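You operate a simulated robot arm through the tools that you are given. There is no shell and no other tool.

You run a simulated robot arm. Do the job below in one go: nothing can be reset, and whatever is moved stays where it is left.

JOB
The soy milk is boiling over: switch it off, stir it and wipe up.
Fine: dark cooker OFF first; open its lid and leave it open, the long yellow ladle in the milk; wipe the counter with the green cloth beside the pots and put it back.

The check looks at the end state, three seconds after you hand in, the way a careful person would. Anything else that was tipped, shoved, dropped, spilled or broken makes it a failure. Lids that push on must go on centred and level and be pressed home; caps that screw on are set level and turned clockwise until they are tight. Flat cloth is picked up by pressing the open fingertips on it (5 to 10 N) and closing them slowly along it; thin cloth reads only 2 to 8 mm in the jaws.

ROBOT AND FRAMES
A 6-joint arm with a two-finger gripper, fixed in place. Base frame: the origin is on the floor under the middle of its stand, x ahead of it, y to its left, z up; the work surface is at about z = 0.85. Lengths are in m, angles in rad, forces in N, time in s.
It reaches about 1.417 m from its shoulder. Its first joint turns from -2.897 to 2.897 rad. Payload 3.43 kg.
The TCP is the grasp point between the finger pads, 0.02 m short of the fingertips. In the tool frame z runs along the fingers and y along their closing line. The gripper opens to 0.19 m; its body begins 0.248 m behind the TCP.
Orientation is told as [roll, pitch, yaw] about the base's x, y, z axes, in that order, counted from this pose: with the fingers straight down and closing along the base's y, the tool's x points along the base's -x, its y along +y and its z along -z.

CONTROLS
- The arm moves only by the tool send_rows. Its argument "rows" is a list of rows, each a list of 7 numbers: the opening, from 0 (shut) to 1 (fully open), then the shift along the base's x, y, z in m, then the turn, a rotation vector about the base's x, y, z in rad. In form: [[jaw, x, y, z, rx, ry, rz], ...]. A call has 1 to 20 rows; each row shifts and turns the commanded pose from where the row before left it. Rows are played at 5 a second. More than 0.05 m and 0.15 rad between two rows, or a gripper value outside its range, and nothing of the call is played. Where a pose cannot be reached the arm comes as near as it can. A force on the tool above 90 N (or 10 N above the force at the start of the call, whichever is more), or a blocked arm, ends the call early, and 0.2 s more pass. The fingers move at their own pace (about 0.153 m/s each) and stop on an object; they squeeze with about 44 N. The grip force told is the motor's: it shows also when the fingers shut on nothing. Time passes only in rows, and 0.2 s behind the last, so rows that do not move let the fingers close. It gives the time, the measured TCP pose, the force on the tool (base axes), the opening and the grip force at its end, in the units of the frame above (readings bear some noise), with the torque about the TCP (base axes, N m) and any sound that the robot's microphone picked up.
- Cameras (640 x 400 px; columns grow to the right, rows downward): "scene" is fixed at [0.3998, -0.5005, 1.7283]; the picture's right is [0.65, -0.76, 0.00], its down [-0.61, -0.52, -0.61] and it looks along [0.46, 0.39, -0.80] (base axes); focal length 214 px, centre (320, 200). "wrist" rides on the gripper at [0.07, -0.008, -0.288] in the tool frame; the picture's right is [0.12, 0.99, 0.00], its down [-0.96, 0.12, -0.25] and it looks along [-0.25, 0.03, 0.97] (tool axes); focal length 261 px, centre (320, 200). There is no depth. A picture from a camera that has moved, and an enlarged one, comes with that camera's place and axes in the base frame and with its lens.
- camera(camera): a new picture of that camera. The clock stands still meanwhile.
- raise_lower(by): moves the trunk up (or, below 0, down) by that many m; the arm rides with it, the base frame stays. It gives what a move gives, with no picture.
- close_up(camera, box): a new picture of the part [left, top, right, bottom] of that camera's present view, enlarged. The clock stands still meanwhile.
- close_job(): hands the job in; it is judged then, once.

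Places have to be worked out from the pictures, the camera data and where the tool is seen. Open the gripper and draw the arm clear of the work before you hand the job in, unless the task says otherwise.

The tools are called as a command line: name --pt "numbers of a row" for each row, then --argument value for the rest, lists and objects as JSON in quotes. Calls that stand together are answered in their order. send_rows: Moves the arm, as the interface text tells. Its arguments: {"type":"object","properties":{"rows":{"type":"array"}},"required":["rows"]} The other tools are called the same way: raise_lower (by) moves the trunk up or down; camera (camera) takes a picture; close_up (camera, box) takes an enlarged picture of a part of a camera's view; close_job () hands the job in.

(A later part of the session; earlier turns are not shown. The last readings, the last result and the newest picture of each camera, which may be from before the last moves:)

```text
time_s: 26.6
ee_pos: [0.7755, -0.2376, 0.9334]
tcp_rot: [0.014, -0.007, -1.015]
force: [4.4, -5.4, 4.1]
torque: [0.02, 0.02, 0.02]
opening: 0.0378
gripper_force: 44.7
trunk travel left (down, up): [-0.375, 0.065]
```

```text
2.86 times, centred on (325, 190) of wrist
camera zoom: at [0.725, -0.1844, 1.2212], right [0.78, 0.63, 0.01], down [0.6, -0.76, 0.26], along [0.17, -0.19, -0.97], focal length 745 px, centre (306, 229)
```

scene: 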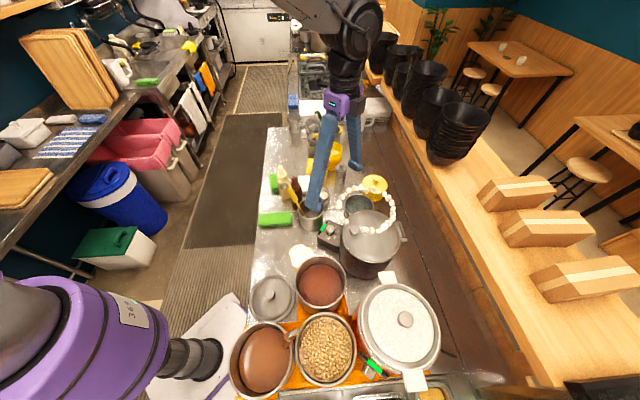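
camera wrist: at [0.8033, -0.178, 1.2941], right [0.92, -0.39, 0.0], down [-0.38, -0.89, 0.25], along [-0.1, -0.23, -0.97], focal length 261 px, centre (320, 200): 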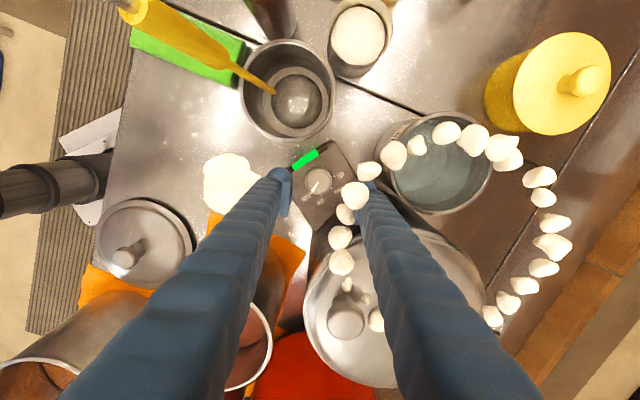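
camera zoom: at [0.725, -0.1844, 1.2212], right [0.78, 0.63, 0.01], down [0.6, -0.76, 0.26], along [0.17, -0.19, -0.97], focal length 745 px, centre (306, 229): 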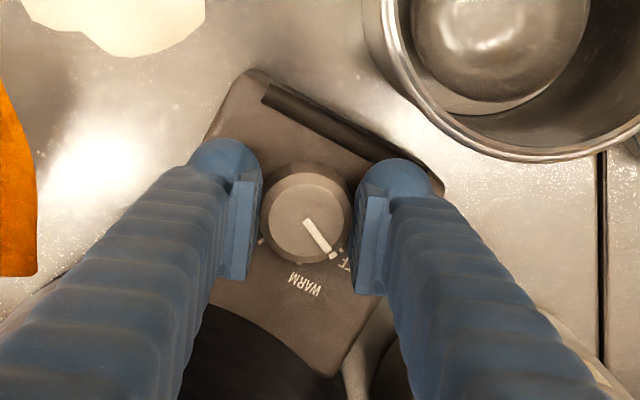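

The green lamp has gone dark. The pointer is close to the OFF tick, so I turn about 4° more, then release and look.

send_rows --pt "0.14 0 0 0 0 0 0.04" --pt "0.14 0 0 0 0 0 0.03" --pt "0.14 0 0 0 0 0 0" --pt "0.22 0 0 0 0 0 0" --pt "0.3 0 0 0 0 0 0" --pt "0.32 0 0 0.01 0 0 0" --pt "0.32 0 0 0.02 0 0 0" --pt "0.32 0 0 0.03 0 0 0" --pt "0.32 0 0 0.04 0 0 0"

close_up --camera "wrist" --box '[250, 120, 400, 260]'

close_up --camera "scene" --box '[300, 180, 420, 270]'

```text
time_s: 28.6
ee_pos: [0.7702, -0.2389, 1.0364]
tcp_rot: [0.015, -0.008, -0.945]
force: [0.1, -0.8, 0.1]
torque: [0.01, -0.08, -0.01]
opening: 0.0607
gripper_force: 0.0
trunk travel left (down, up): [-0.375, 0.065]
```

```text
2.86 times, centred on (325, 190) of wrist
camera zoom: at [0.7184, -0.1874, 1.3231], right [0.73, 0.68, 0.01], down [0.65, -0.71, 0.26], along [0.18, -0.18, -0.97], focal length 745 px, centre (306, 229)
```

zoom: 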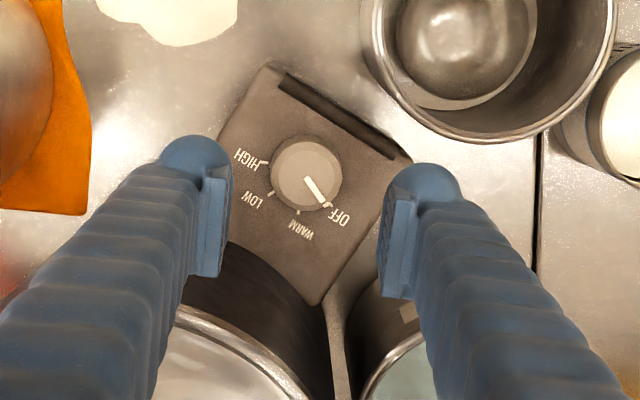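

```text
4.44 times, centred on (360, 225) of scene
camera zoom: at [0.3998, -0.5005, 1.7283], right [0.65, -0.76, 0.0], down [-0.61, -0.52, -0.61], along [0.46, 0.39, -0.8], focal length 953 px, centre (142, 89)
```

zoom: 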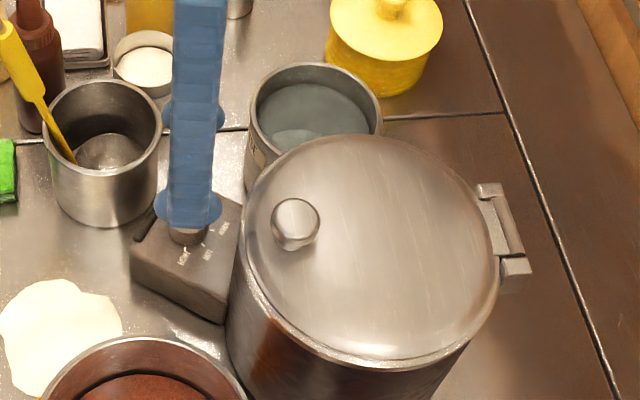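

The foam beads have vanished and the lamp is dark. I zoom in to check that the pointer sits on OFF.

close_up --camera "wrist" --box '[295, 150, 350, 210]'

```text
6.67 times, centred on (322, 180) of wrist
camera zoom: at [0.7184, -0.1874, 1.3231], right [0.73, 0.68, 0.01], down [0.65, -0.71, 0.26], along [0.18, -0.18, -0.97], focal length 1738 px, centre (303, 333)
```

zoom: 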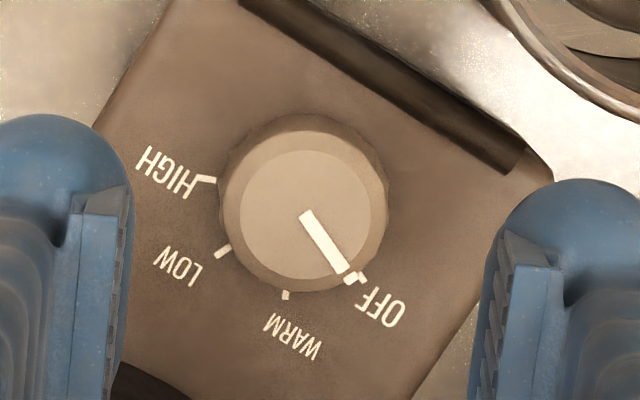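

The pointer is on the OFF tick. Next is the lid: I rise, level the tool, and yaw so that the closing line runs parallel to the hinge axis, then look at the knob and hinge.

send_rows --pt "0.5 0 0 0.045 -0.015 0.008 0.055" --pt "0.6 0 0 0.045 0 0 0.055" --pt "0.6 0 0 0.045 0 0 0.055" --pt "0.6 0 0 0.045 0 0 0.055" --pt "0.6 0 -0.02 0.045 0 0 0.053" --pt "0.6 0 -0.02 0 0 0 0" --pt "0.6 0 -0.02 0 0 0 0" --pt "0.6 0 0 0 0 0 0"

camera --camera "wrist"

camera --camera "scene"

```text
time_s: 30.4
ee_pos: [0.7742, -0.2969, 1.2602]
tcp_rot: [0.0, -0.012, -0.671]
force: [0.3, 0.7, -0.4]
torque: [0.0, 0.04, -0.01]
opening: 0.1137
gripper_force: 0.0
trunk travel left (down, up): [-0.375, 0.065]
```

```text
taken
camera wrist: at [0.7109, -0.2577, 1.546], right [0.52, 0.85, 0.0], down [0.82, -0.51, 0.26], along [0.22, -0.14, -0.97], focal length 261 px, centre (320, 200)
```

wrist: 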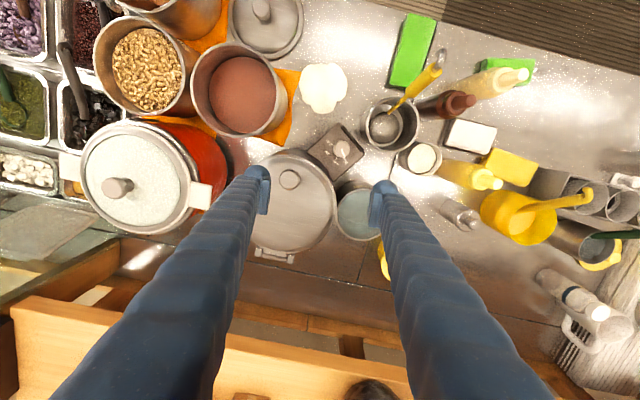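

```text
taken
```

scene: 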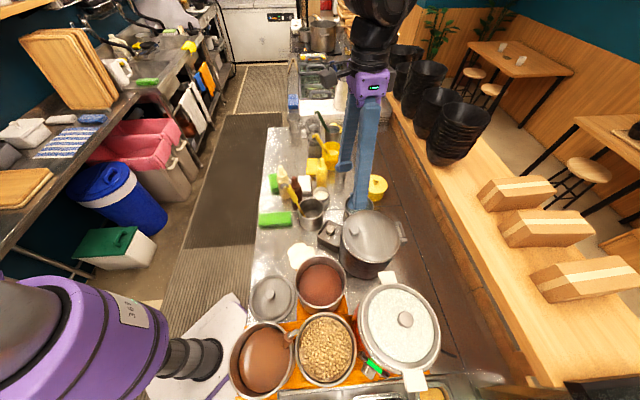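

I zoom in on the lid in this view, with the closing line now parallel to the hinge.

close_up --camera "wrist" --box '[230, 130, 390, 280]'

close_up --camera "scene" --box '[330, 195, 420, 285]'

close_up --camera "wrist" --box '[340, 0, 560, 150]'

```text
2.67 times, centred on (310, 205) of wrist
camera zoom: at [0.7109, -0.2577, 1.546], right [0.52, 0.85, 0.0], down [0.82, -0.51, 0.26], along [0.22, -0.14, -0.97], focal length 695 px, centre (347, 187)
```

zoom: 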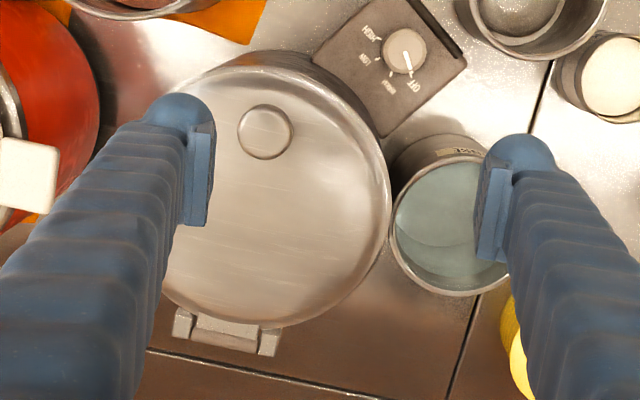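

```text
4.44 times, centred on (375, 240) of scene
camera zoom: at [0.3998, -0.5005, 1.7283], right [0.65, -0.76, 0.0], down [-0.61, -0.52, -0.61], along [0.46, 0.39, -0.8], focal length 953 px, centre (76, 22)
```

zoom: 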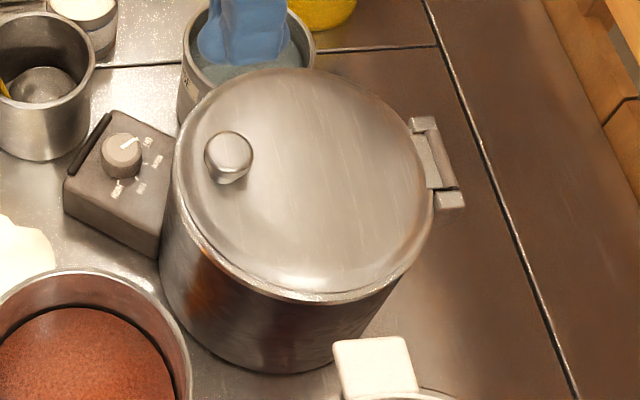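

```text
2.67 times, centred on (450, 75) of wrist
camera zoom: at [0.7109, -0.2577, 1.546], right [0.52, 0.85, 0.0], down [0.82, -0.51, 0.26], along [0.22, -0.14, -0.97], focal length 695 px, centre (-27, 533)
```

zoom: 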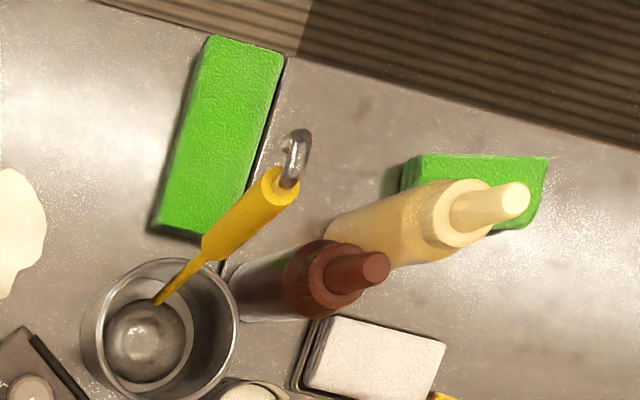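

The knob top triangulates to about (0.756,-0.353,1.068) and the hinge to about (0.881,-0.479,1.03). The lid therefore swings about an axis along (0.69,0.72). I move above the knob, aligned, with the jaw at about 8 cm.

send_rows --pt "0.5 -0.003 -0.01 -0.025 0.0075 0.0094 -0.05" --pt "0.45 -0.003 -0.01 -0.025 0 0 -0.047" --pt "0.42 -0.003 -0.01 -0.025 0 0 0" --pt "0.42 -0.003 -0.01 -0.025 0 0 0" --pt "0.42 -0.003 -0.008 -0.025 0 0 0" --pt "0.42 -0.003 -0.008 -0.02 0 0 0" --pt "0.42 0 0 0 0 0 0"

close_up --camera "wrist" --box '[240, 120, 400, 270]'

close_up --camera "scene" --box '[320, 160, 420, 280]'

```text
time_s: 32.0
ee_pos: [0.758, -0.3545, 1.1144]
tcp_rot: [0.001, -0.002, -0.767]
force: [-0.6, 0.4, 0.1]
torque: [-0.02, 0.01, 0.0]
opening: 0.0799
gripper_force: 0.1
trunk travel left (down, up): [-0.375, 0.065]
```

```text
2.67 times, centred on (320, 195) of wrist
camera zoom: at [0.7005, -0.3115, 1.4013], right [0.6, 0.8, 0.0], down [0.77, -0.59, 0.25], along [0.2, -0.15, -0.97], focal length 695 px, centre (320, 213)
```

zoom: 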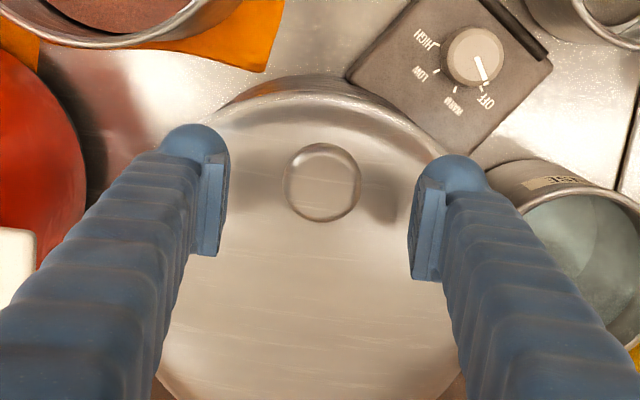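

```text
3.33 times, centred on (370, 220) of scene
camera zoom: at [0.3998, -0.5005, 1.7283], right [0.65, -0.76, 0.0], down [-0.61, -0.52, -0.61], along [0.46, 0.39, -0.8], focal length 715 px, centre (153, 133)
```

zoom: 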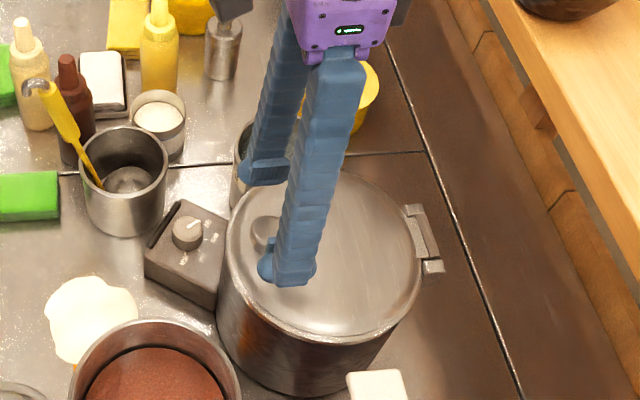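

The knob is centred between the pads at (0.756,-0.352). I lower to TCP z≈1.066 and close on it.

send_rows --pt "0.42 -0.002 0.0025 -0.012 0 0 0" --pt "0.42 0 0 -0.012 0 0 0" --pt "0.42 0 0 -0.012 0 0 0" --pt "0.42 0 0 -0.012 0 0 0" --pt "0.42 0 0 0 0 0 0"

close_up --camera "scene" --box '[330, 190, 400, 260]'

```text
time_s: 33.2
ee_pos: [0.7531, -0.3505, 1.0666]
tcp_rot: [0.0, -0.001, -0.768]
force: [-0.4, -0.2, 0.2]
torque: [0.0, -0.02, -0.02]
opening: 0.08
gripper_force: 0.1
trunk travel left (down, up): [-0.375, 0.065]
```

```text
5.71 times, centred on (365, 225) of scene
camera zoom: at [0.3998, -0.5005, 1.7283], right [0.65, -0.76, 0.0], down [-0.61, -0.52, -0.61], along [0.46, 0.39, -0.8], focal length 1226 px, centre (63, 57)
```

zoom: 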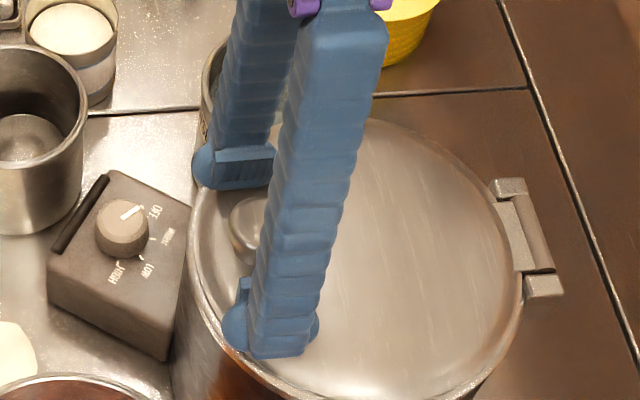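

No contact yet. I close the jaw on the knob.

send_rows --pt "0.34 0.002 -0.001 0 0 0 0" --pt "0.28 0 0 0 0 0 0" --pt "0.22 0 0 0 0 0 0" --pt "0.16 0 0 0 0 0 0" --pt "0.12 0 0 0 0 0 0" --pt "0.12 0 0 0 0 0 0"

close_up --camera "wrist" --box '[240, 120, 400, 270]'

```text
time_s: 34.6
ee_pos: [0.7559, -0.3517, 1.0705]
tcp_rot: [-0.001, -0.005, -0.768]
force: [2.9, 3.8, 32.3]
torque: [-0.48, -0.03, -0.05]
opening: 0.0342
gripper_force: 44.8
trunk travel left (down, up): [-0.375, 0.065]
```

```text
2.67 times, centred on (320, 195) of wrist
camera zoom: at [0.6974, -0.308, 1.356], right [0.6, 0.8, 0.0], down [0.77, -0.58, 0.25], along [0.2, -0.15, -0.97], focal length 695 px, centre (320, 213)
```

zoom: 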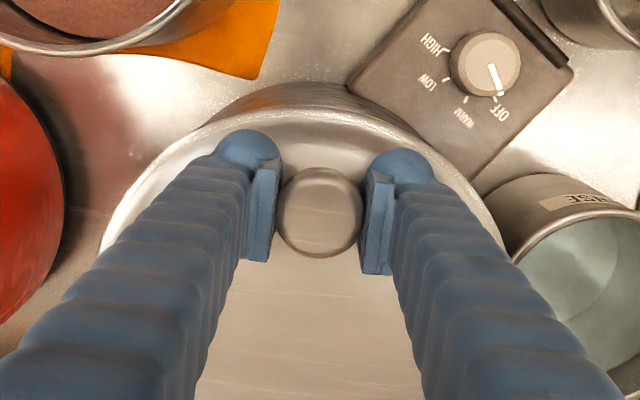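

The closing jaw was pushed up (32 N), so the pads sit above the knob's widest part. I open a little, lower by 9 mm and close again.

send_rows --pt "0.25 0 0 0 0 0 0" --pt "0.3 0 0 -0.004 0 0 0" --pt "0.3 0 0 -0.004 0 0 0" --pt "0.3 0 0 -0.002 0 0 0" --pt "0.3 0 0 0 0 0 0"

```text
time_s: 35.6
ee_pos: [0.7568, -0.3498, 1.0683]
tcp_rot: [0.005, -0.011, -0.769]
force: [-12.6, 17.6, 40.1]
torque: [-1.17, 0.78, -1.12]
opening: 0.0553
gripper_force: 0.0
trunk travel left (down, up): [-0.375, 0.065]
stopped in row 5: the force on the tool passed its limit at 90 N (the readings are from after the stop); the commanded pose is now the measured one
```

The tips met the lid itself (contact near (0.744,-0.388)), so the lid surface is at about z=1.047 and the knob runs about 1.047–1.085. I rise about 6 mm, level, and close there.

send_rows --pt "0.3 0 0 0.006 0.004 0.0114 0" --pt "0.3 -0.001 -0.002 0 0 0 0" --pt "0.24 0 0 0 0 0 0" --pt "0.18 0 0 0 0 0 0" --pt "0.12 0 0 0 0 0 0" --pt "0.12 0 0 0 0 0 0"

close_up --camera "wrist" --box '[240, 120, 400, 270]'

close_up --camera "scene" --box '[330, 190, 410, 270]'

```text
time_s: 37.0
ee_pos: [0.759, -0.3556, 1.071]
tcp_rot: [-0.003, 0.001, -0.768]
force: [4.8, 5.1, 24.0]
torque: [-0.56, -0.35, 0.08]
opening: 0.0343
gripper_force: 45.0
trunk travel left (down, up): [-0.375, 0.065]
```

```text
2.67 times, centred on (320, 195) of wrist
camera zoom: at [0.7023, -0.3117, 1.3575], right [0.6, 0.8, 0.0], down [0.77, -0.59, 0.25], along [0.2, -0.15, -0.97], focal length 695 px, centre (320, 213)
```

zoom: 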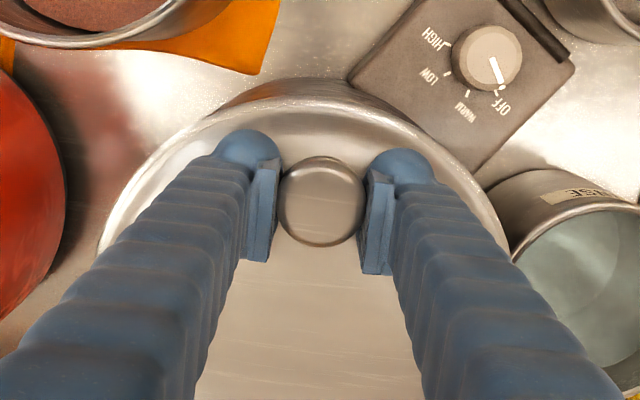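

```text
5.00 times, centred on (370, 230) of scene
camera zoom: at [0.3998, -0.5005, 1.7283], right [0.65, -0.76, 0.0], down [-0.61, -0.52, -0.61], along [0.46, 0.39, -0.8], focal length 1072 px, centre (70, 50)
```

zoom: 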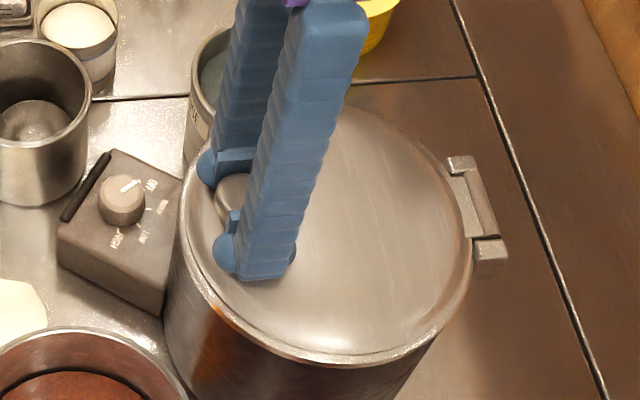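

The knob is held (0.0343 m), but the tips are still resting on the domed lid. I start the swing with a first ~10° of arc (up 3 cm, slightly toward the hinge, with a small tilt) and check the forces.

send_rows --pt "0.1 0.001 -0.001 0.009 0.01 0.01 0" --pt "0.1 0.002 -0.002 0.01 0.012 0.012 0" --pt "0.1 0.0035 -0.0033 0.011 0.012 0.012 0" --pt "0.1 0 0 0 0 0 0"

close_up --camera "scene" --box '[320, 170, 420, 280]'

```text
time_s: 38.0
ee_pos: [0.7627, -0.3605, 1.1001]
tcp_rot: [-0.003, 0.055, -0.769]
force: [-3.3, 9.1, -8.3]
torque: [0.94, 0.86, -0.09]
opening: 0.0347
gripper_force: 44.5
trunk travel left (down, up): [-0.375, 0.065]
```

```text
3.64 times, centred on (370, 225) of scene
camera zoom: at [0.3998, -0.5005, 1.7283], right [0.65, -0.76, 0.0], down [-0.61, -0.52, -0.61], along [0.46, 0.39, -0.8], focal length 780 px, centre (138, 109)
```

zoom: 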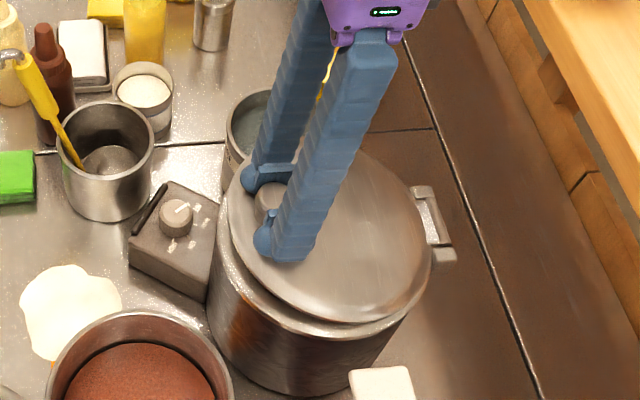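

The lid is swinging up on its hinge with small forces. I continue the arc to about 30°.

send_rows --pt "0.1 0.005 -0.0048 0.0138 0.024 0.025 0" --pt "0.1 0.005 -0.0048 0.0138 0.024 0.025 0" --pt "0.1 0.0066 -0.0064 0.0125 0.024 0.025 0" --pt "0.1 0.0066 -0.0064 0.0125 0.024 0.025 0" --pt "0.1 0 0 0 0 0 0"

close_up --camera "scene" --box '[320, 170, 420, 280]'

```text
time_s: 39.2
ee_pos: [0.7869, -0.3838, 1.1527]
tcp_rot: [-0.003, 0.191, -0.769]
force: [-10.6, -0.7, -5.0]
torque: [0.94, 0.73, -0.02]
opening: 0.0343
gripper_force: 45.2
trunk travel left (down, up): [-0.375, 0.065]
```

```text
3.64 times, centred on (370, 225) of scene
camera zoom: at [0.3998, -0.5005, 1.7283], right [0.65, -0.76, 0.0], down [-0.61, -0.52, -0.61], along [0.46, 0.39, -0.8], focal length 780 px, centre (138, 109)
```

zoom: 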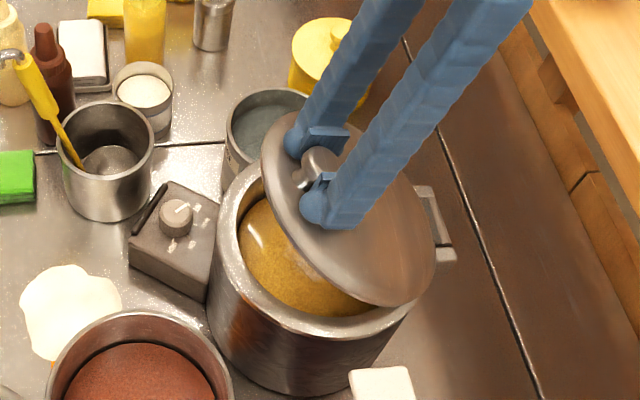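

The lid is at about 30° and the milk is visible. Forces stay small, so I go on to about 60°.

send_rows --pt "0.1 0.0081 -0.0078 0.0106 0.024 0.025 0" --pt "0.1 0.0081 -0.0078 0.0106 0.024 0.025 0" --pt "0.1 0.0093 -0.009 0.0085 0.024 0.025 0" --pt "0.1 0.0093 -0.009 0.0085 0.024 0.025 0" --pt "0.1 0.0102 -0.0098 0.0062 0.024 0.025 0" --pt "0.1 0.0102 -0.0098 0.0062 0.024 0.025 0" --pt "0.1 0 0 0 0 0 0"

close_up --camera "scene" --box '[320, 150, 430, 280]'

```text
time_s: 40.6
ee_pos: [0.7898, -0.3878, 1.199]
tcp_rot: [0.031, 0.36, -0.746]
force: [64.7, 52.3, -11.6]
torque: [0.89, -0.55, 0.98]
opening: 0.0317
gripper_force: 45.2
out of reach, approached as far as the arm can: row 3, 4, 5, 6
trunk travel left (down, up): [-0.375, 0.065]
stopped in row 6: the force on the tool passed its limit at 102 N (the readings are from after the stop); the commanded pose is now the measured one
```

```text
3.08 times, centred on (375, 215) of scene
camera zoom: at [0.3998, -0.5005, 1.7283], right [0.65, -0.76, 0.0], down [-0.61, -0.52, -0.61], along [0.46, 0.39, -0.8], focal length 660 px, centre (151, 154)
```

zoom: 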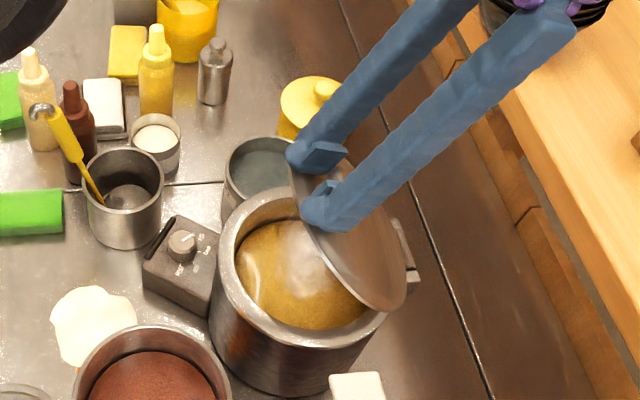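

The tilt ran out of the arm's reach and the grip has shifted on the knob. I look closely before going on.

close_up --camera "scene" --box '[350, 185, 420, 255]'

camera --camera "wrist"

close_up --camera "wrist" --box '[240, 120, 400, 270]'

```text
5.71 times, centred on (385, 220) of scene
camera zoom: at [0.3998, -0.5005, 1.7283], right [0.65, -0.76, 0.0], down [-0.61, -0.52, -0.61], along [0.46, 0.39, -0.8], focal length 1226 px, centre (-51, 86)
```

zoom: 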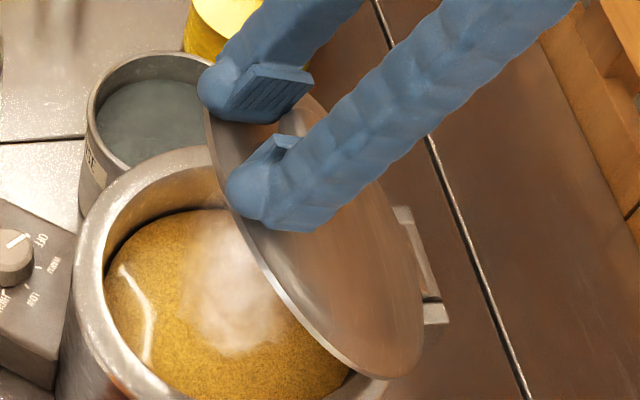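

```text
taken
camera wrist: at [0.8037, -0.4243, 1.4917], right [0.6, 0.8, 0.07], down [0.8, -0.59, -0.1], along [-0.04, 0.12, -0.99], focal length 261 px, centre (320, 200)
```

wrist: 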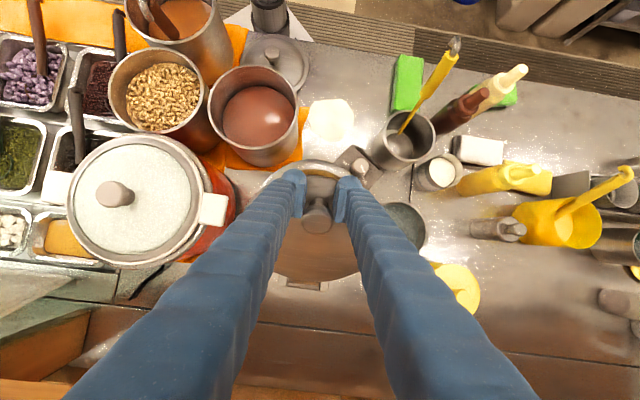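

```text
2.67 times, centred on (320, 195) of wrist
camera zoom: at [0.8037, -0.4243, 1.4917], right [0.6, 0.8, 0.07], down [0.8, -0.59, -0.1], along [-0.04, 0.12, -0.99], focal length 695 px, centre (320, 213)
```

zoom: 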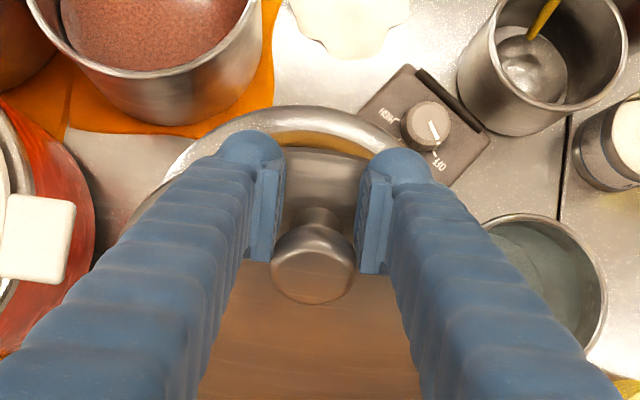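

The pads are now at the edge of the knob head and the lid stands at about 44°. First I relieve the sideways load (about 80 N along the hinge axis) with a small shift, without releasing.

send_rows --pt "0.1 0.002 0.002 0 0 0 0" --pt "0.1 0.002 0.002 0 0 0 0" --pt "0.1 0 0 0 0 0 0"

close_up --camera "wrist" --box '[240, 120, 400, 270]'

```text
time_s: 40.9
ee_pos: [0.742, -0.4028, 1.2239]
tcp_rot: [0.043, 0.351, -0.759]
force: [-1.6, 1.9, 0.7]
torque: [-0.25, -0.4, -0.09]
opening: 0.0188
gripper_force: 0.0
trunk travel left (down, up): [-0.375, 0.065]
stopped in row 1: the arm was blocked; the commanded pose is now the measured one
```

```text
2.67 times, centred on (320, 195) of wrist
camera zoom: at [0.7509, -0.4402, 1.5174], right [0.61, 0.79, 0.08], down [0.79, -0.6, -0.09], along [-0.02, 0.12, -0.99], focal length 695 px, centre (320, 213)
```

zoom: 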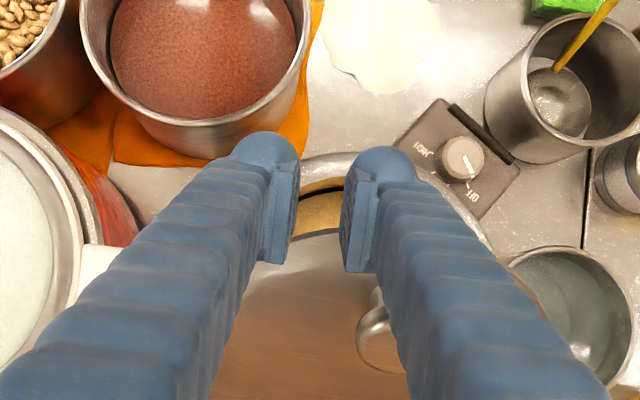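

The grip slipped off the knob and the tool sprang to (0.742,-0.403,1.224). I check whether the lid stays up by itself and that nothing was hit.

camera --camera "scene"

close_up --camera "scene" --box '[310, 150, 440, 290]'

```text
taken
```

scene: 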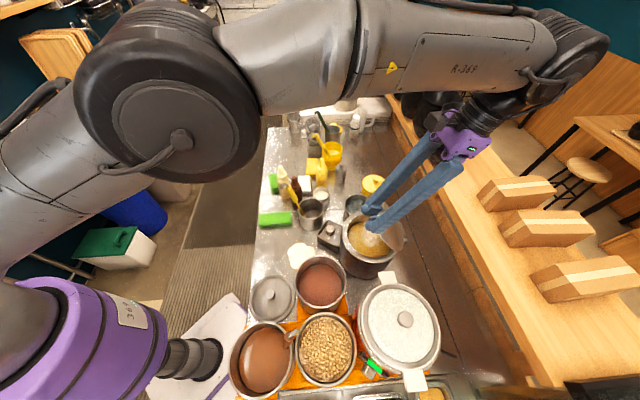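

```text
2.86 times, centred on (375, 220) of scene
camera zoom: at [0.3998, -0.5005, 1.7283], right [0.65, -0.76, 0.0], down [-0.61, -0.52, -0.61], along [0.46, 0.39, -0.8], focal length 613 px, centre (163, 143)
```

zoom: 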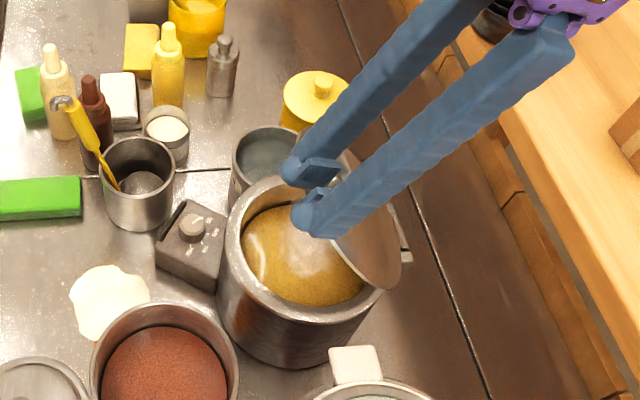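

The lid is still up at roughly 45°. I let a short time pass without moving, to see whether it holds there on its own.

send_rows --pt "0.1 0 0 0 0 0 0"

close_up --camera "scene" --box '[310, 150, 440, 290]'

close_up --camera "wrist" --box '[240, 120, 400, 270]'

```text
time_s: 41.3
ee_pos: [0.7633, -0.3965, 1.2097]
tcp_rot: [0.036, 0.358, -0.75]
force: [0.6, 0.4, -1.1]
torque: [-0.01, 0.33, 0.08]
opening: 0.0189
gripper_force: 0.6
trunk travel left (down, up): [-0.375, 0.065]
```

```text
2.86 times, centred on (375, 220) of scene
camera zoom: at [0.3998, -0.5005, 1.7283], right [0.65, -0.76, 0.0], down [-0.61, -0.52, -0.61], along [0.46, 0.39, -0.8], focal length 613 px, centre (163, 143)
```

zoom: 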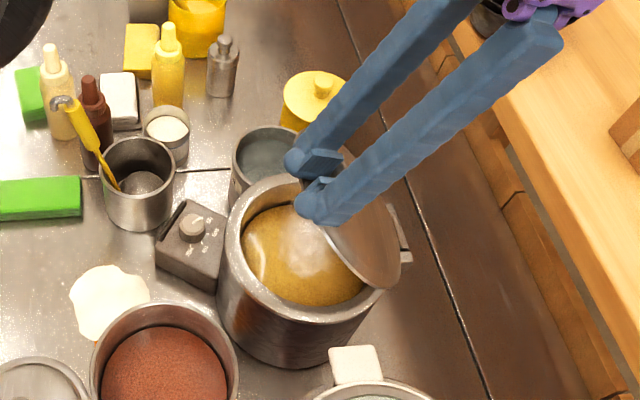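

```text
2.67 times, centred on (320, 195) of wrist
camera zoom: at [0.777, -0.4326, 1.5022], right [0.6, 0.79, 0.07], down [0.8, -0.6, -0.1], along [-0.04, 0.12, -0.99], focal length 695 px, centre (320, 213)
```

zoom: 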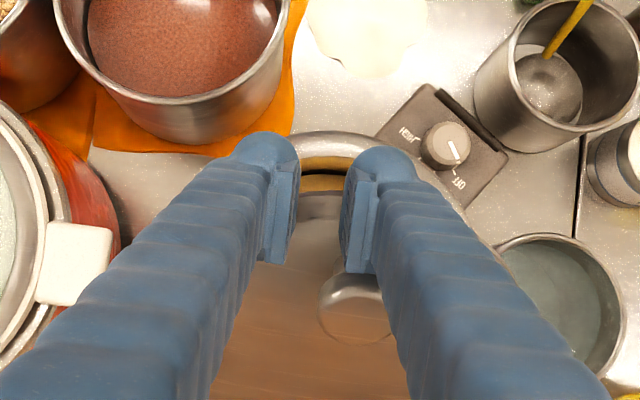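

The lid holds at about 45° on its own hinge friction, with no load on the tool. I draw the tool up and back, level it, and then look at the lid to plan a push from underneath.

send_rows --pt "0.1 0 0 0.03 0 0 0" --pt "0.1 0 0 0.03 -0.04 -0.04 0" --pt "0.1 -0.02 0.02 0.02 -0.06 -0.06 0" --pt "0.1 -0.025 0.025 0.02 -0.06 -0.06 0" --pt "0.1 -0.03 0.03 0.02 -0.06 -0.06 0" --pt "0.1 -0.03 0.03 0 -0.03 -0.03 0" --pt "0.1 0 0 0 0 0 0"

camera --camera "wrist"

close_up --camera "scene" --box '[310, 150, 440, 290]'

```text
time_s: 42.9
ee_pos: [0.6592, -0.2918, 1.326]
tcp_rot: [0.022, 0.008, -0.755]
force: [1.5, -0.6, -0.7]
torque: [0.21, 0.29, 0.03]
opening: 0.0191
gripper_force: 0.1
trunk travel left (down, up): [-0.375, 0.065]
```

```text
taken
camera wrist: at [0.5993, -0.2563, 1.6136], right [0.59, 0.8, 0.02], down [0.78, -0.58, 0.24], along [0.21, -0.13, -0.97], focal length 261 px, centre (320, 200)
```

wrist: 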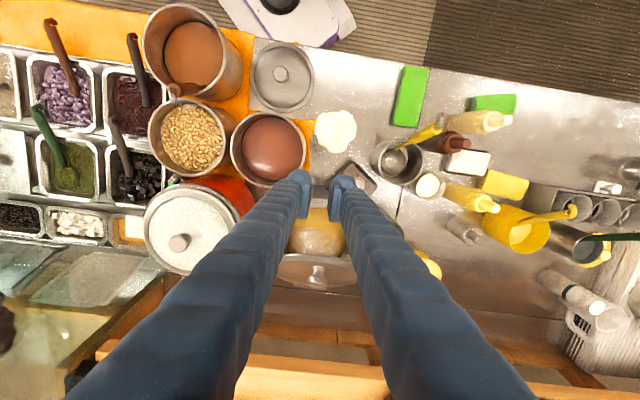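

```text
2.86 times, centred on (375, 220) of scene
camera zoom: at [0.3998, -0.5005, 1.7283], right [0.65, -0.76, 0.0], down [-0.61, -0.52, -0.61], along [0.46, 0.39, -0.8], focal length 613 px, centre (163, 143)
```

zoom: 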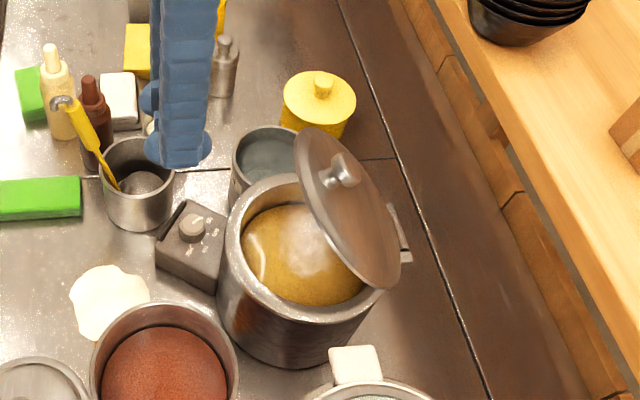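

The lid stands open at about 55° on its own. I close the fingers, tilt them to point slightly toward the hinge, and come down inside the opening to push the lid's inner face further back.

send_rows --pt "0.0 0.005 0.005 0.0 -0.05 -0.0525 0" --pt "0.0 0.009 0.009 0.0 -0.05 -0.0525 0" --pt "0.0 0.0156 -0.015 -0.026 -0.05 -0.0525 0" --pt "0.0 0.0156 -0.015 -0.027 -0.05 -0.0525 0" --pt "0.0 0.0156 -0.015 -0.027 -0.05 -0.0525 0" --pt "0.0 0.0156 -0.015 -0.027 -0.05 -0.0525 0" --pt "0.0 0.0156 -0.015 -0.027 0 0 0" --pt "0.0 0.0156 -0.015 -0.027 0 0 0" --pt "0.0 0 0 0 0 0 0"

close_up --camera "scene" --box '[310, 130, 440, 290]'

camera --camera "wrist"

```text
time_s: 44.9
ee_pos: [0.7606, -0.3662, 1.1735]
tcp_rot: [0.023, -0.432, -0.754]
force: [-0.1, 0.0, 0.9]
torque: [-0.09, -0.09, 0.03]
opening: 0.0
gripper_force: 34.2
trunk travel left (down, up): [-0.375, 0.065]
```

```text
2.50 times, centred on (375, 210) of scene
camera zoom: at [0.3998, -0.5005, 1.7283], right [0.65, -0.76, 0.0], down [-0.61, -0.52, -0.61], along [0.46, 0.39, -0.8], focal length 536 px, centre (182, 175)
```

zoom: 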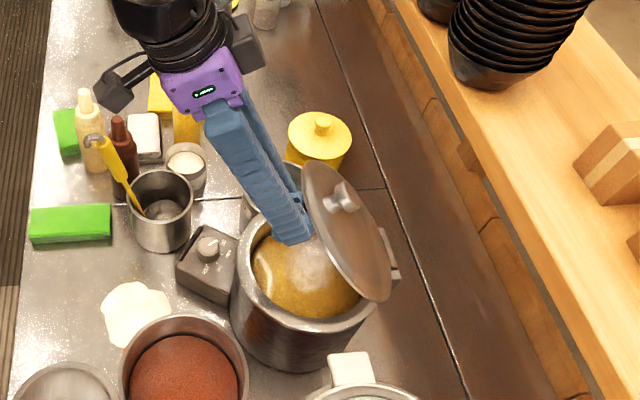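

```text
taken
camera wrist: at [0.6155, -0.251, 1.4039], right [0.59, 0.8, -0.03], down [0.64, -0.45, 0.63], along [0.49, -0.39, -0.78], focal length 261 px, centre (320, 200)
```

wrist: 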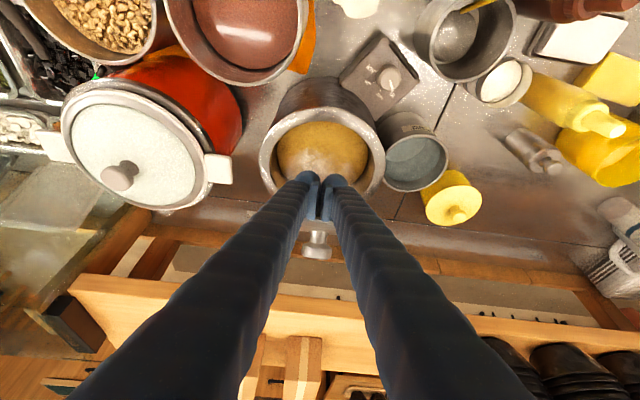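

The closed fingertips are inside the opening facing the lid's inner side. I push gently toward the hinge side.

send_rows --pt "0.0 0.0108 -0.0104 0 0 0 0" --pt "0.0 0.0108 -0.0104 0 0 0 0" --pt "0.0 0.0108 -0.0104 0 0 0 0" --pt "0.0 0.0108 -0.0104 0 0 0 0"

close_up --camera "scene" --box '[310, 130, 440, 290]'

```text
time_s: 45.9
ee_pos: [0.8084, -0.4098, 1.171]
tcp_rot: [0.022, -0.43, -0.755]
force: [0.6, 1.2, 0.4]
torque: [0.04, 0.02, -0.05]
opening: 0.0
gripper_force: 34.6
trunk travel left (down, up): [-0.375, 0.065]
```

```text
2.50 times, centred on (375, 210) of scene
camera zoom: at [0.3998, -0.5005, 1.7283], right [0.65, -0.76, 0.0], down [-0.61, -0.52, -0.61], along [0.46, 0.39, -0.8], focal length 536 px, centre (182, 175)
```

zoom: 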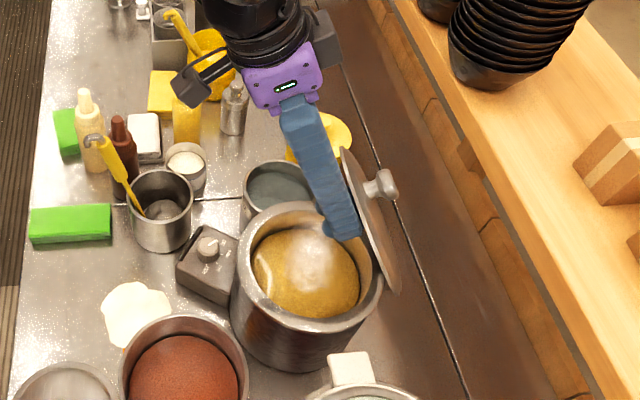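

The lid is swinging back with hardly any force and is near 80°. I push on past vertical.

send_rows --pt "0.0 0.0108 -0.0104 0 0 0 0" --pt "0.0 0.0108 -0.0104 0 0 0 0" --pt "0.0 0.0108 -0.0104 0 0 0 0"

close_up --camera "scene" --box '[310, 130, 440, 290]'

```text
time_s: 46.7
ee_pos: [0.8403, -0.4401, 1.17]
tcp_rot: [0.021, -0.431, -0.753]
force: [0.0, 0.4, 0.2]
torque: [0.0, 0.02, 0.0]
opening: 0.0
gripper_force: 34.8
trunk travel left (down, up): [-0.375, 0.065]
```

```text
2.50 times, centred on (375, 210) of scene
camera zoom: at [0.3998, -0.5005, 1.7283], right [0.65, -0.76, 0.0], down [-0.61, -0.52, -0.61], along [0.46, 0.39, -0.8], focal length 536 px, centre (182, 175)
```

zoom: 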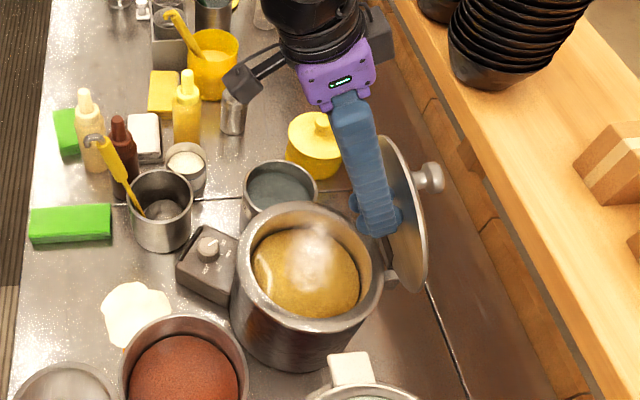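

The lid is now past vertical. I push one small step more to see whether it reaches its stop, then back off.

send_rows --pt "0.0 0.008 -0.0077 0 0 0 0" --pt "0.0 0 0 0 0 0 0"

close_up --camera "scene" --box '[310, 130, 440, 290]'

```text
time_s: 47.3
ee_pos: [0.8452, -0.4482, 1.1719]
tcp_rot: [0.023, -0.429, -0.754]
force: [-0.3, -0.2, -0.1]
torque: [-0.03, -0.03, 0.01]
opening: 0.0
gripper_force: 34.4
trunk travel left (down, up): [-0.375, 0.065]
```

```text
2.50 times, centred on (375, 210) of scene
camera zoom: at [0.3998, -0.5005, 1.7283], right [0.65, -0.76, 0.0], down [-0.61, -0.52, -0.61], along [0.46, 0.39, -0.8], focal length 536 px, centre (182, 175)
```

zoom: 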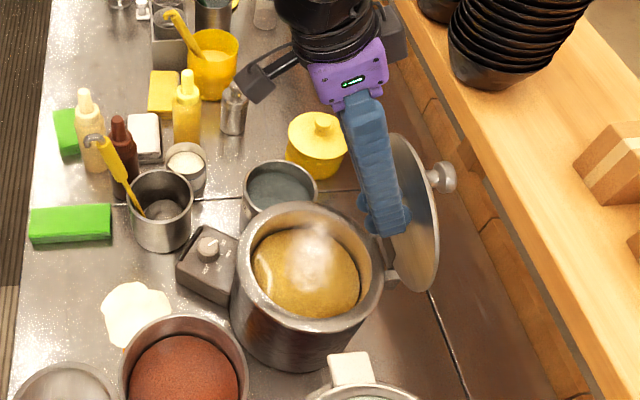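

The lid stands open at roughly 100°. I withdraw the fingers back and up, levelling the tool, then check that the lid stays.

send_rows --pt "0.0 -0.02 0.019 0 0 0 0" --pt "0.0 -0.025 0.024 0.005 0 0 0" --pt "0.0 -0.025 0.024 0.02 0.05 0.052 0" --pt "0.0 -0.025 0.024 0.03 0.05 0.052 0" --pt "0.1 -0.025 0.024 0.035 0.05 0.052 0" --pt "0.2 -0.025 0.024 0.035 0.05 0.052 0" --pt "0.3 -0.025 0.024 0.035 0.05 0.052 0" --pt "0.4 -0.02 0.02 0.02 0.045 0.049 0" --pt "0.4 0 0 0 0 0 0"

camera --camera "scene"

camera --camera "wrist"

```text
time_s: 49.3
ee_pos: [0.6592, -0.2658, 1.3514]
tcp_rot: [0.026, -0.002, -0.755]
force: [0.2, -0.3, -0.6]
torque: [0.0, 0.01, 0.01]
opening: 0.0761
gripper_force: 0.0
trunk travel left (down, up): [-0.375, 0.065]
```

```text
taken
```

scene: 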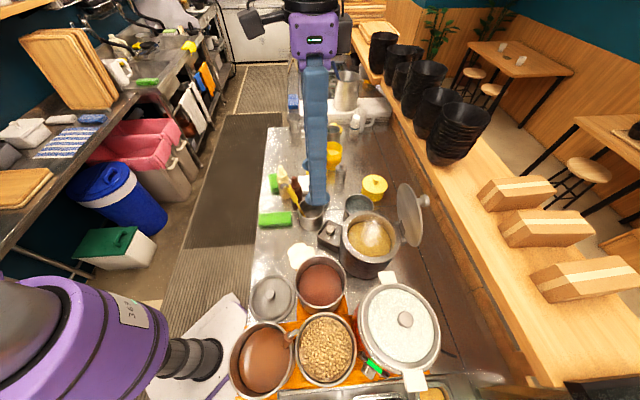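

```text
taken
camera wrist: at [0.5961, -0.2278, 1.6373], right [0.59, 0.8, 0.02], down [0.78, -0.58, 0.25], along [0.22, -0.13, -0.97], focal length 261 px, centre (320, 200)
```

wrist: 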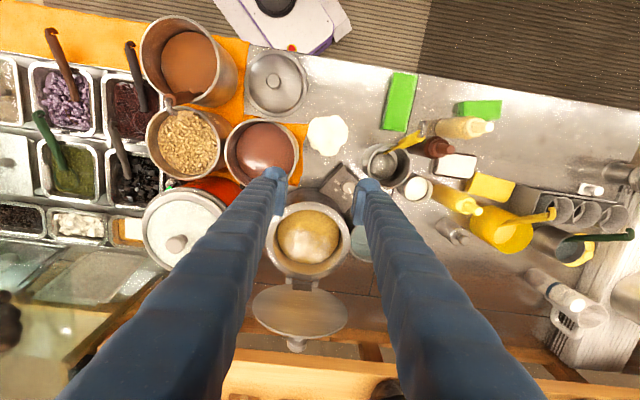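

The lid stays open past vertical, and the milk surface is free. Next is the ladle: from the earlier views its yellow handle runs from about (0.766,-0.099,0.885) up to (0.729,-0.063,1.11). I move above it for a refined look.

send_rows --pt "0.4 0.01 0.033 -0.005 -0.0189 0.0178 -0.013" --pt "0.4 0.012 0.033 -0.01 0 0 0" --pt "0.4 0.013 0.033 -0.02 0 0 0" --pt "0.4 0.013 0.033 -0.025 0 0 0" --pt "0.4 0.013 0.033 -0.025 0 0 0" --pt "0.4 0.013 0.031 -0.025 0 0 0" --pt "0.4 0 0 0 0 0 0"

camera --camera "wrist"

close_up --camera "wrist" --box '[230, 100, 430, 280]'

close_up --camera "scene" --box '[250, 140, 350, 240]'

```text
time_s: 50.9
ee_pos: [0.7298, -0.0696, 1.2389]
tcp_rot: [0.0, -0.004, -0.769]
force: [-0.4, -0.7, -0.3]
torque: [0.02, -0.07, -0.02]
opening: 0.0761
gripper_force: 0.1
trunk travel left (down, up): [-0.375, 0.065]
```

```text
taken
camera wrist: at [0.6712, -0.0256, 1.5265], right [0.6, 0.8, 0.0], down [0.77, -0.59, 0.25], along [0.2, -0.15, -0.97], focal length 261 px, centre (320, 200)
```

wrist: 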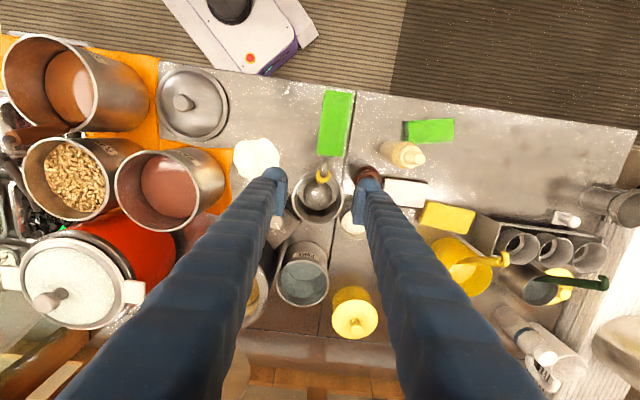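

```text
2.22 times, centred on (330, 190) of wrist
camera zoom: at [0.6712, -0.0256, 1.5265], right [0.6, 0.8, 0.0], down [0.77, -0.59, 0.25], along [0.2, -0.15, -0.97], focal length 579 px, centre (298, 222)
```

zoom: 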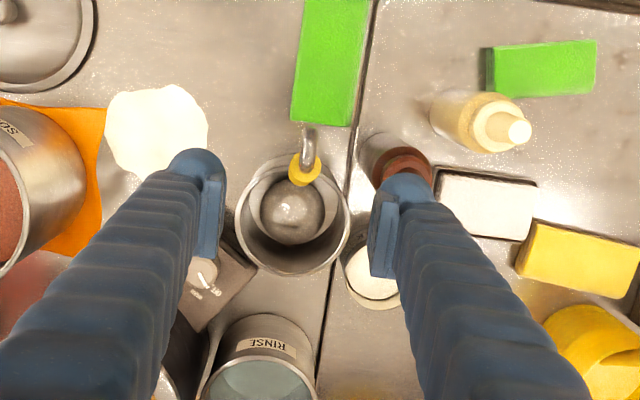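

```text
4.00 times, centred on (300, 190) of scene
camera zoom: at [0.3998, -0.5005, 1.7283], right [0.65, -0.76, 0.0], down [-0.61, -0.52, -0.61], along [0.46, 0.39, -0.8], focal length 858 px, centre (400, 240)
```

zoom: 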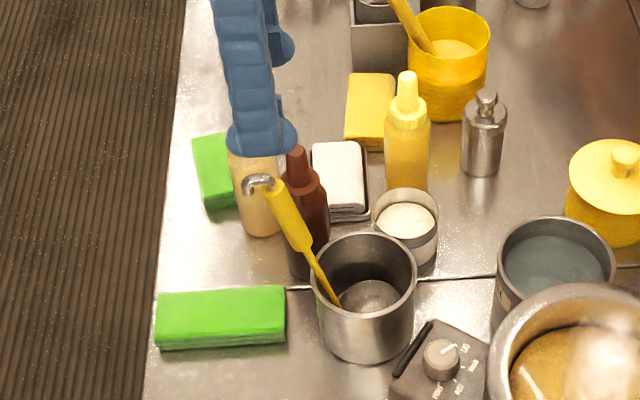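

The handle is now well fixed: yellow part from (0.748,-0.079,0.996) to (0.7285,-0.063,1.109), leaning about 12°. I align the fingers with the handle and come down along it to grip at z≈1.06, keeping the jaw narrow to clear the brown bottle.

send_rows --pt "0.33 -0.0034 0.0042 -0.015 -0.035 -0.0425 0.0425" --pt "0.28 -0.0034 0.0042 -0.015 -0.035 -0.0425 0.0425" --pt "0.26 -0.0034 0.0042 -0.015 -0.034 -0.0425 0" --pt "0.26 -0.0034 0.0042 -0.014 -0.034 -0.0425 0" --pt "0.26 0 0 0 0 0 0"

close_up --camera "wrist" --box '[230, 100, 430, 280]'

close_up --camera "scene" --box '[250, 120, 350, 240]'

```text
time_s: 52.1
ee_pos: [0.7158, -0.0528, 1.1816]
tcp_rot: [0.004, -0.223, -0.682]
force: [1.0, 0.9, -0.9]
torque: [0.0, -0.02, -0.04]
opening: 0.0492
gripper_force: 0.1
trunk travel left (down, up): [-0.375, 0.065]
```

```text
2.22 times, centred on (330, 190) of wrist
camera zoom: at [0.6078, 0.0231, 1.4455], right [0.54, 0.84, -0.02], down [0.76, -0.47, 0.45], along [0.37, -0.26, -0.89], focal length 579 px, centre (298, 222)
```

zoom: 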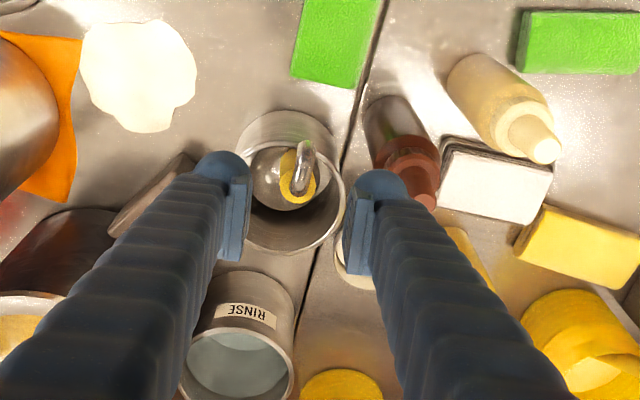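

```text
3.33 times, centred on (300, 180) of scene
camera zoom: at [0.3998, -0.5005, 1.7283], right [0.65, -0.76, 0.0], down [-0.61, -0.52, -0.61], along [0.46, 0.39, -0.8], focal length 715 px, centre (387, 267)
```

zoom: 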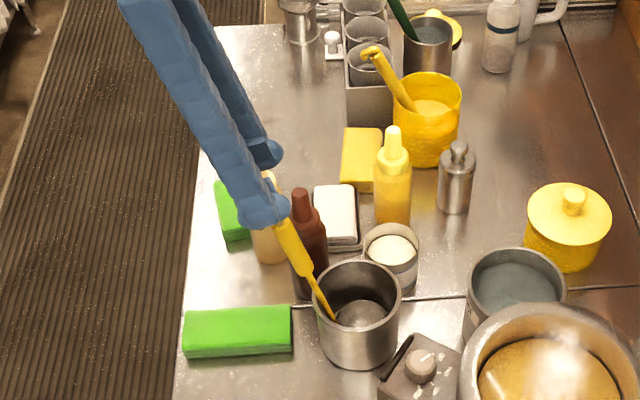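

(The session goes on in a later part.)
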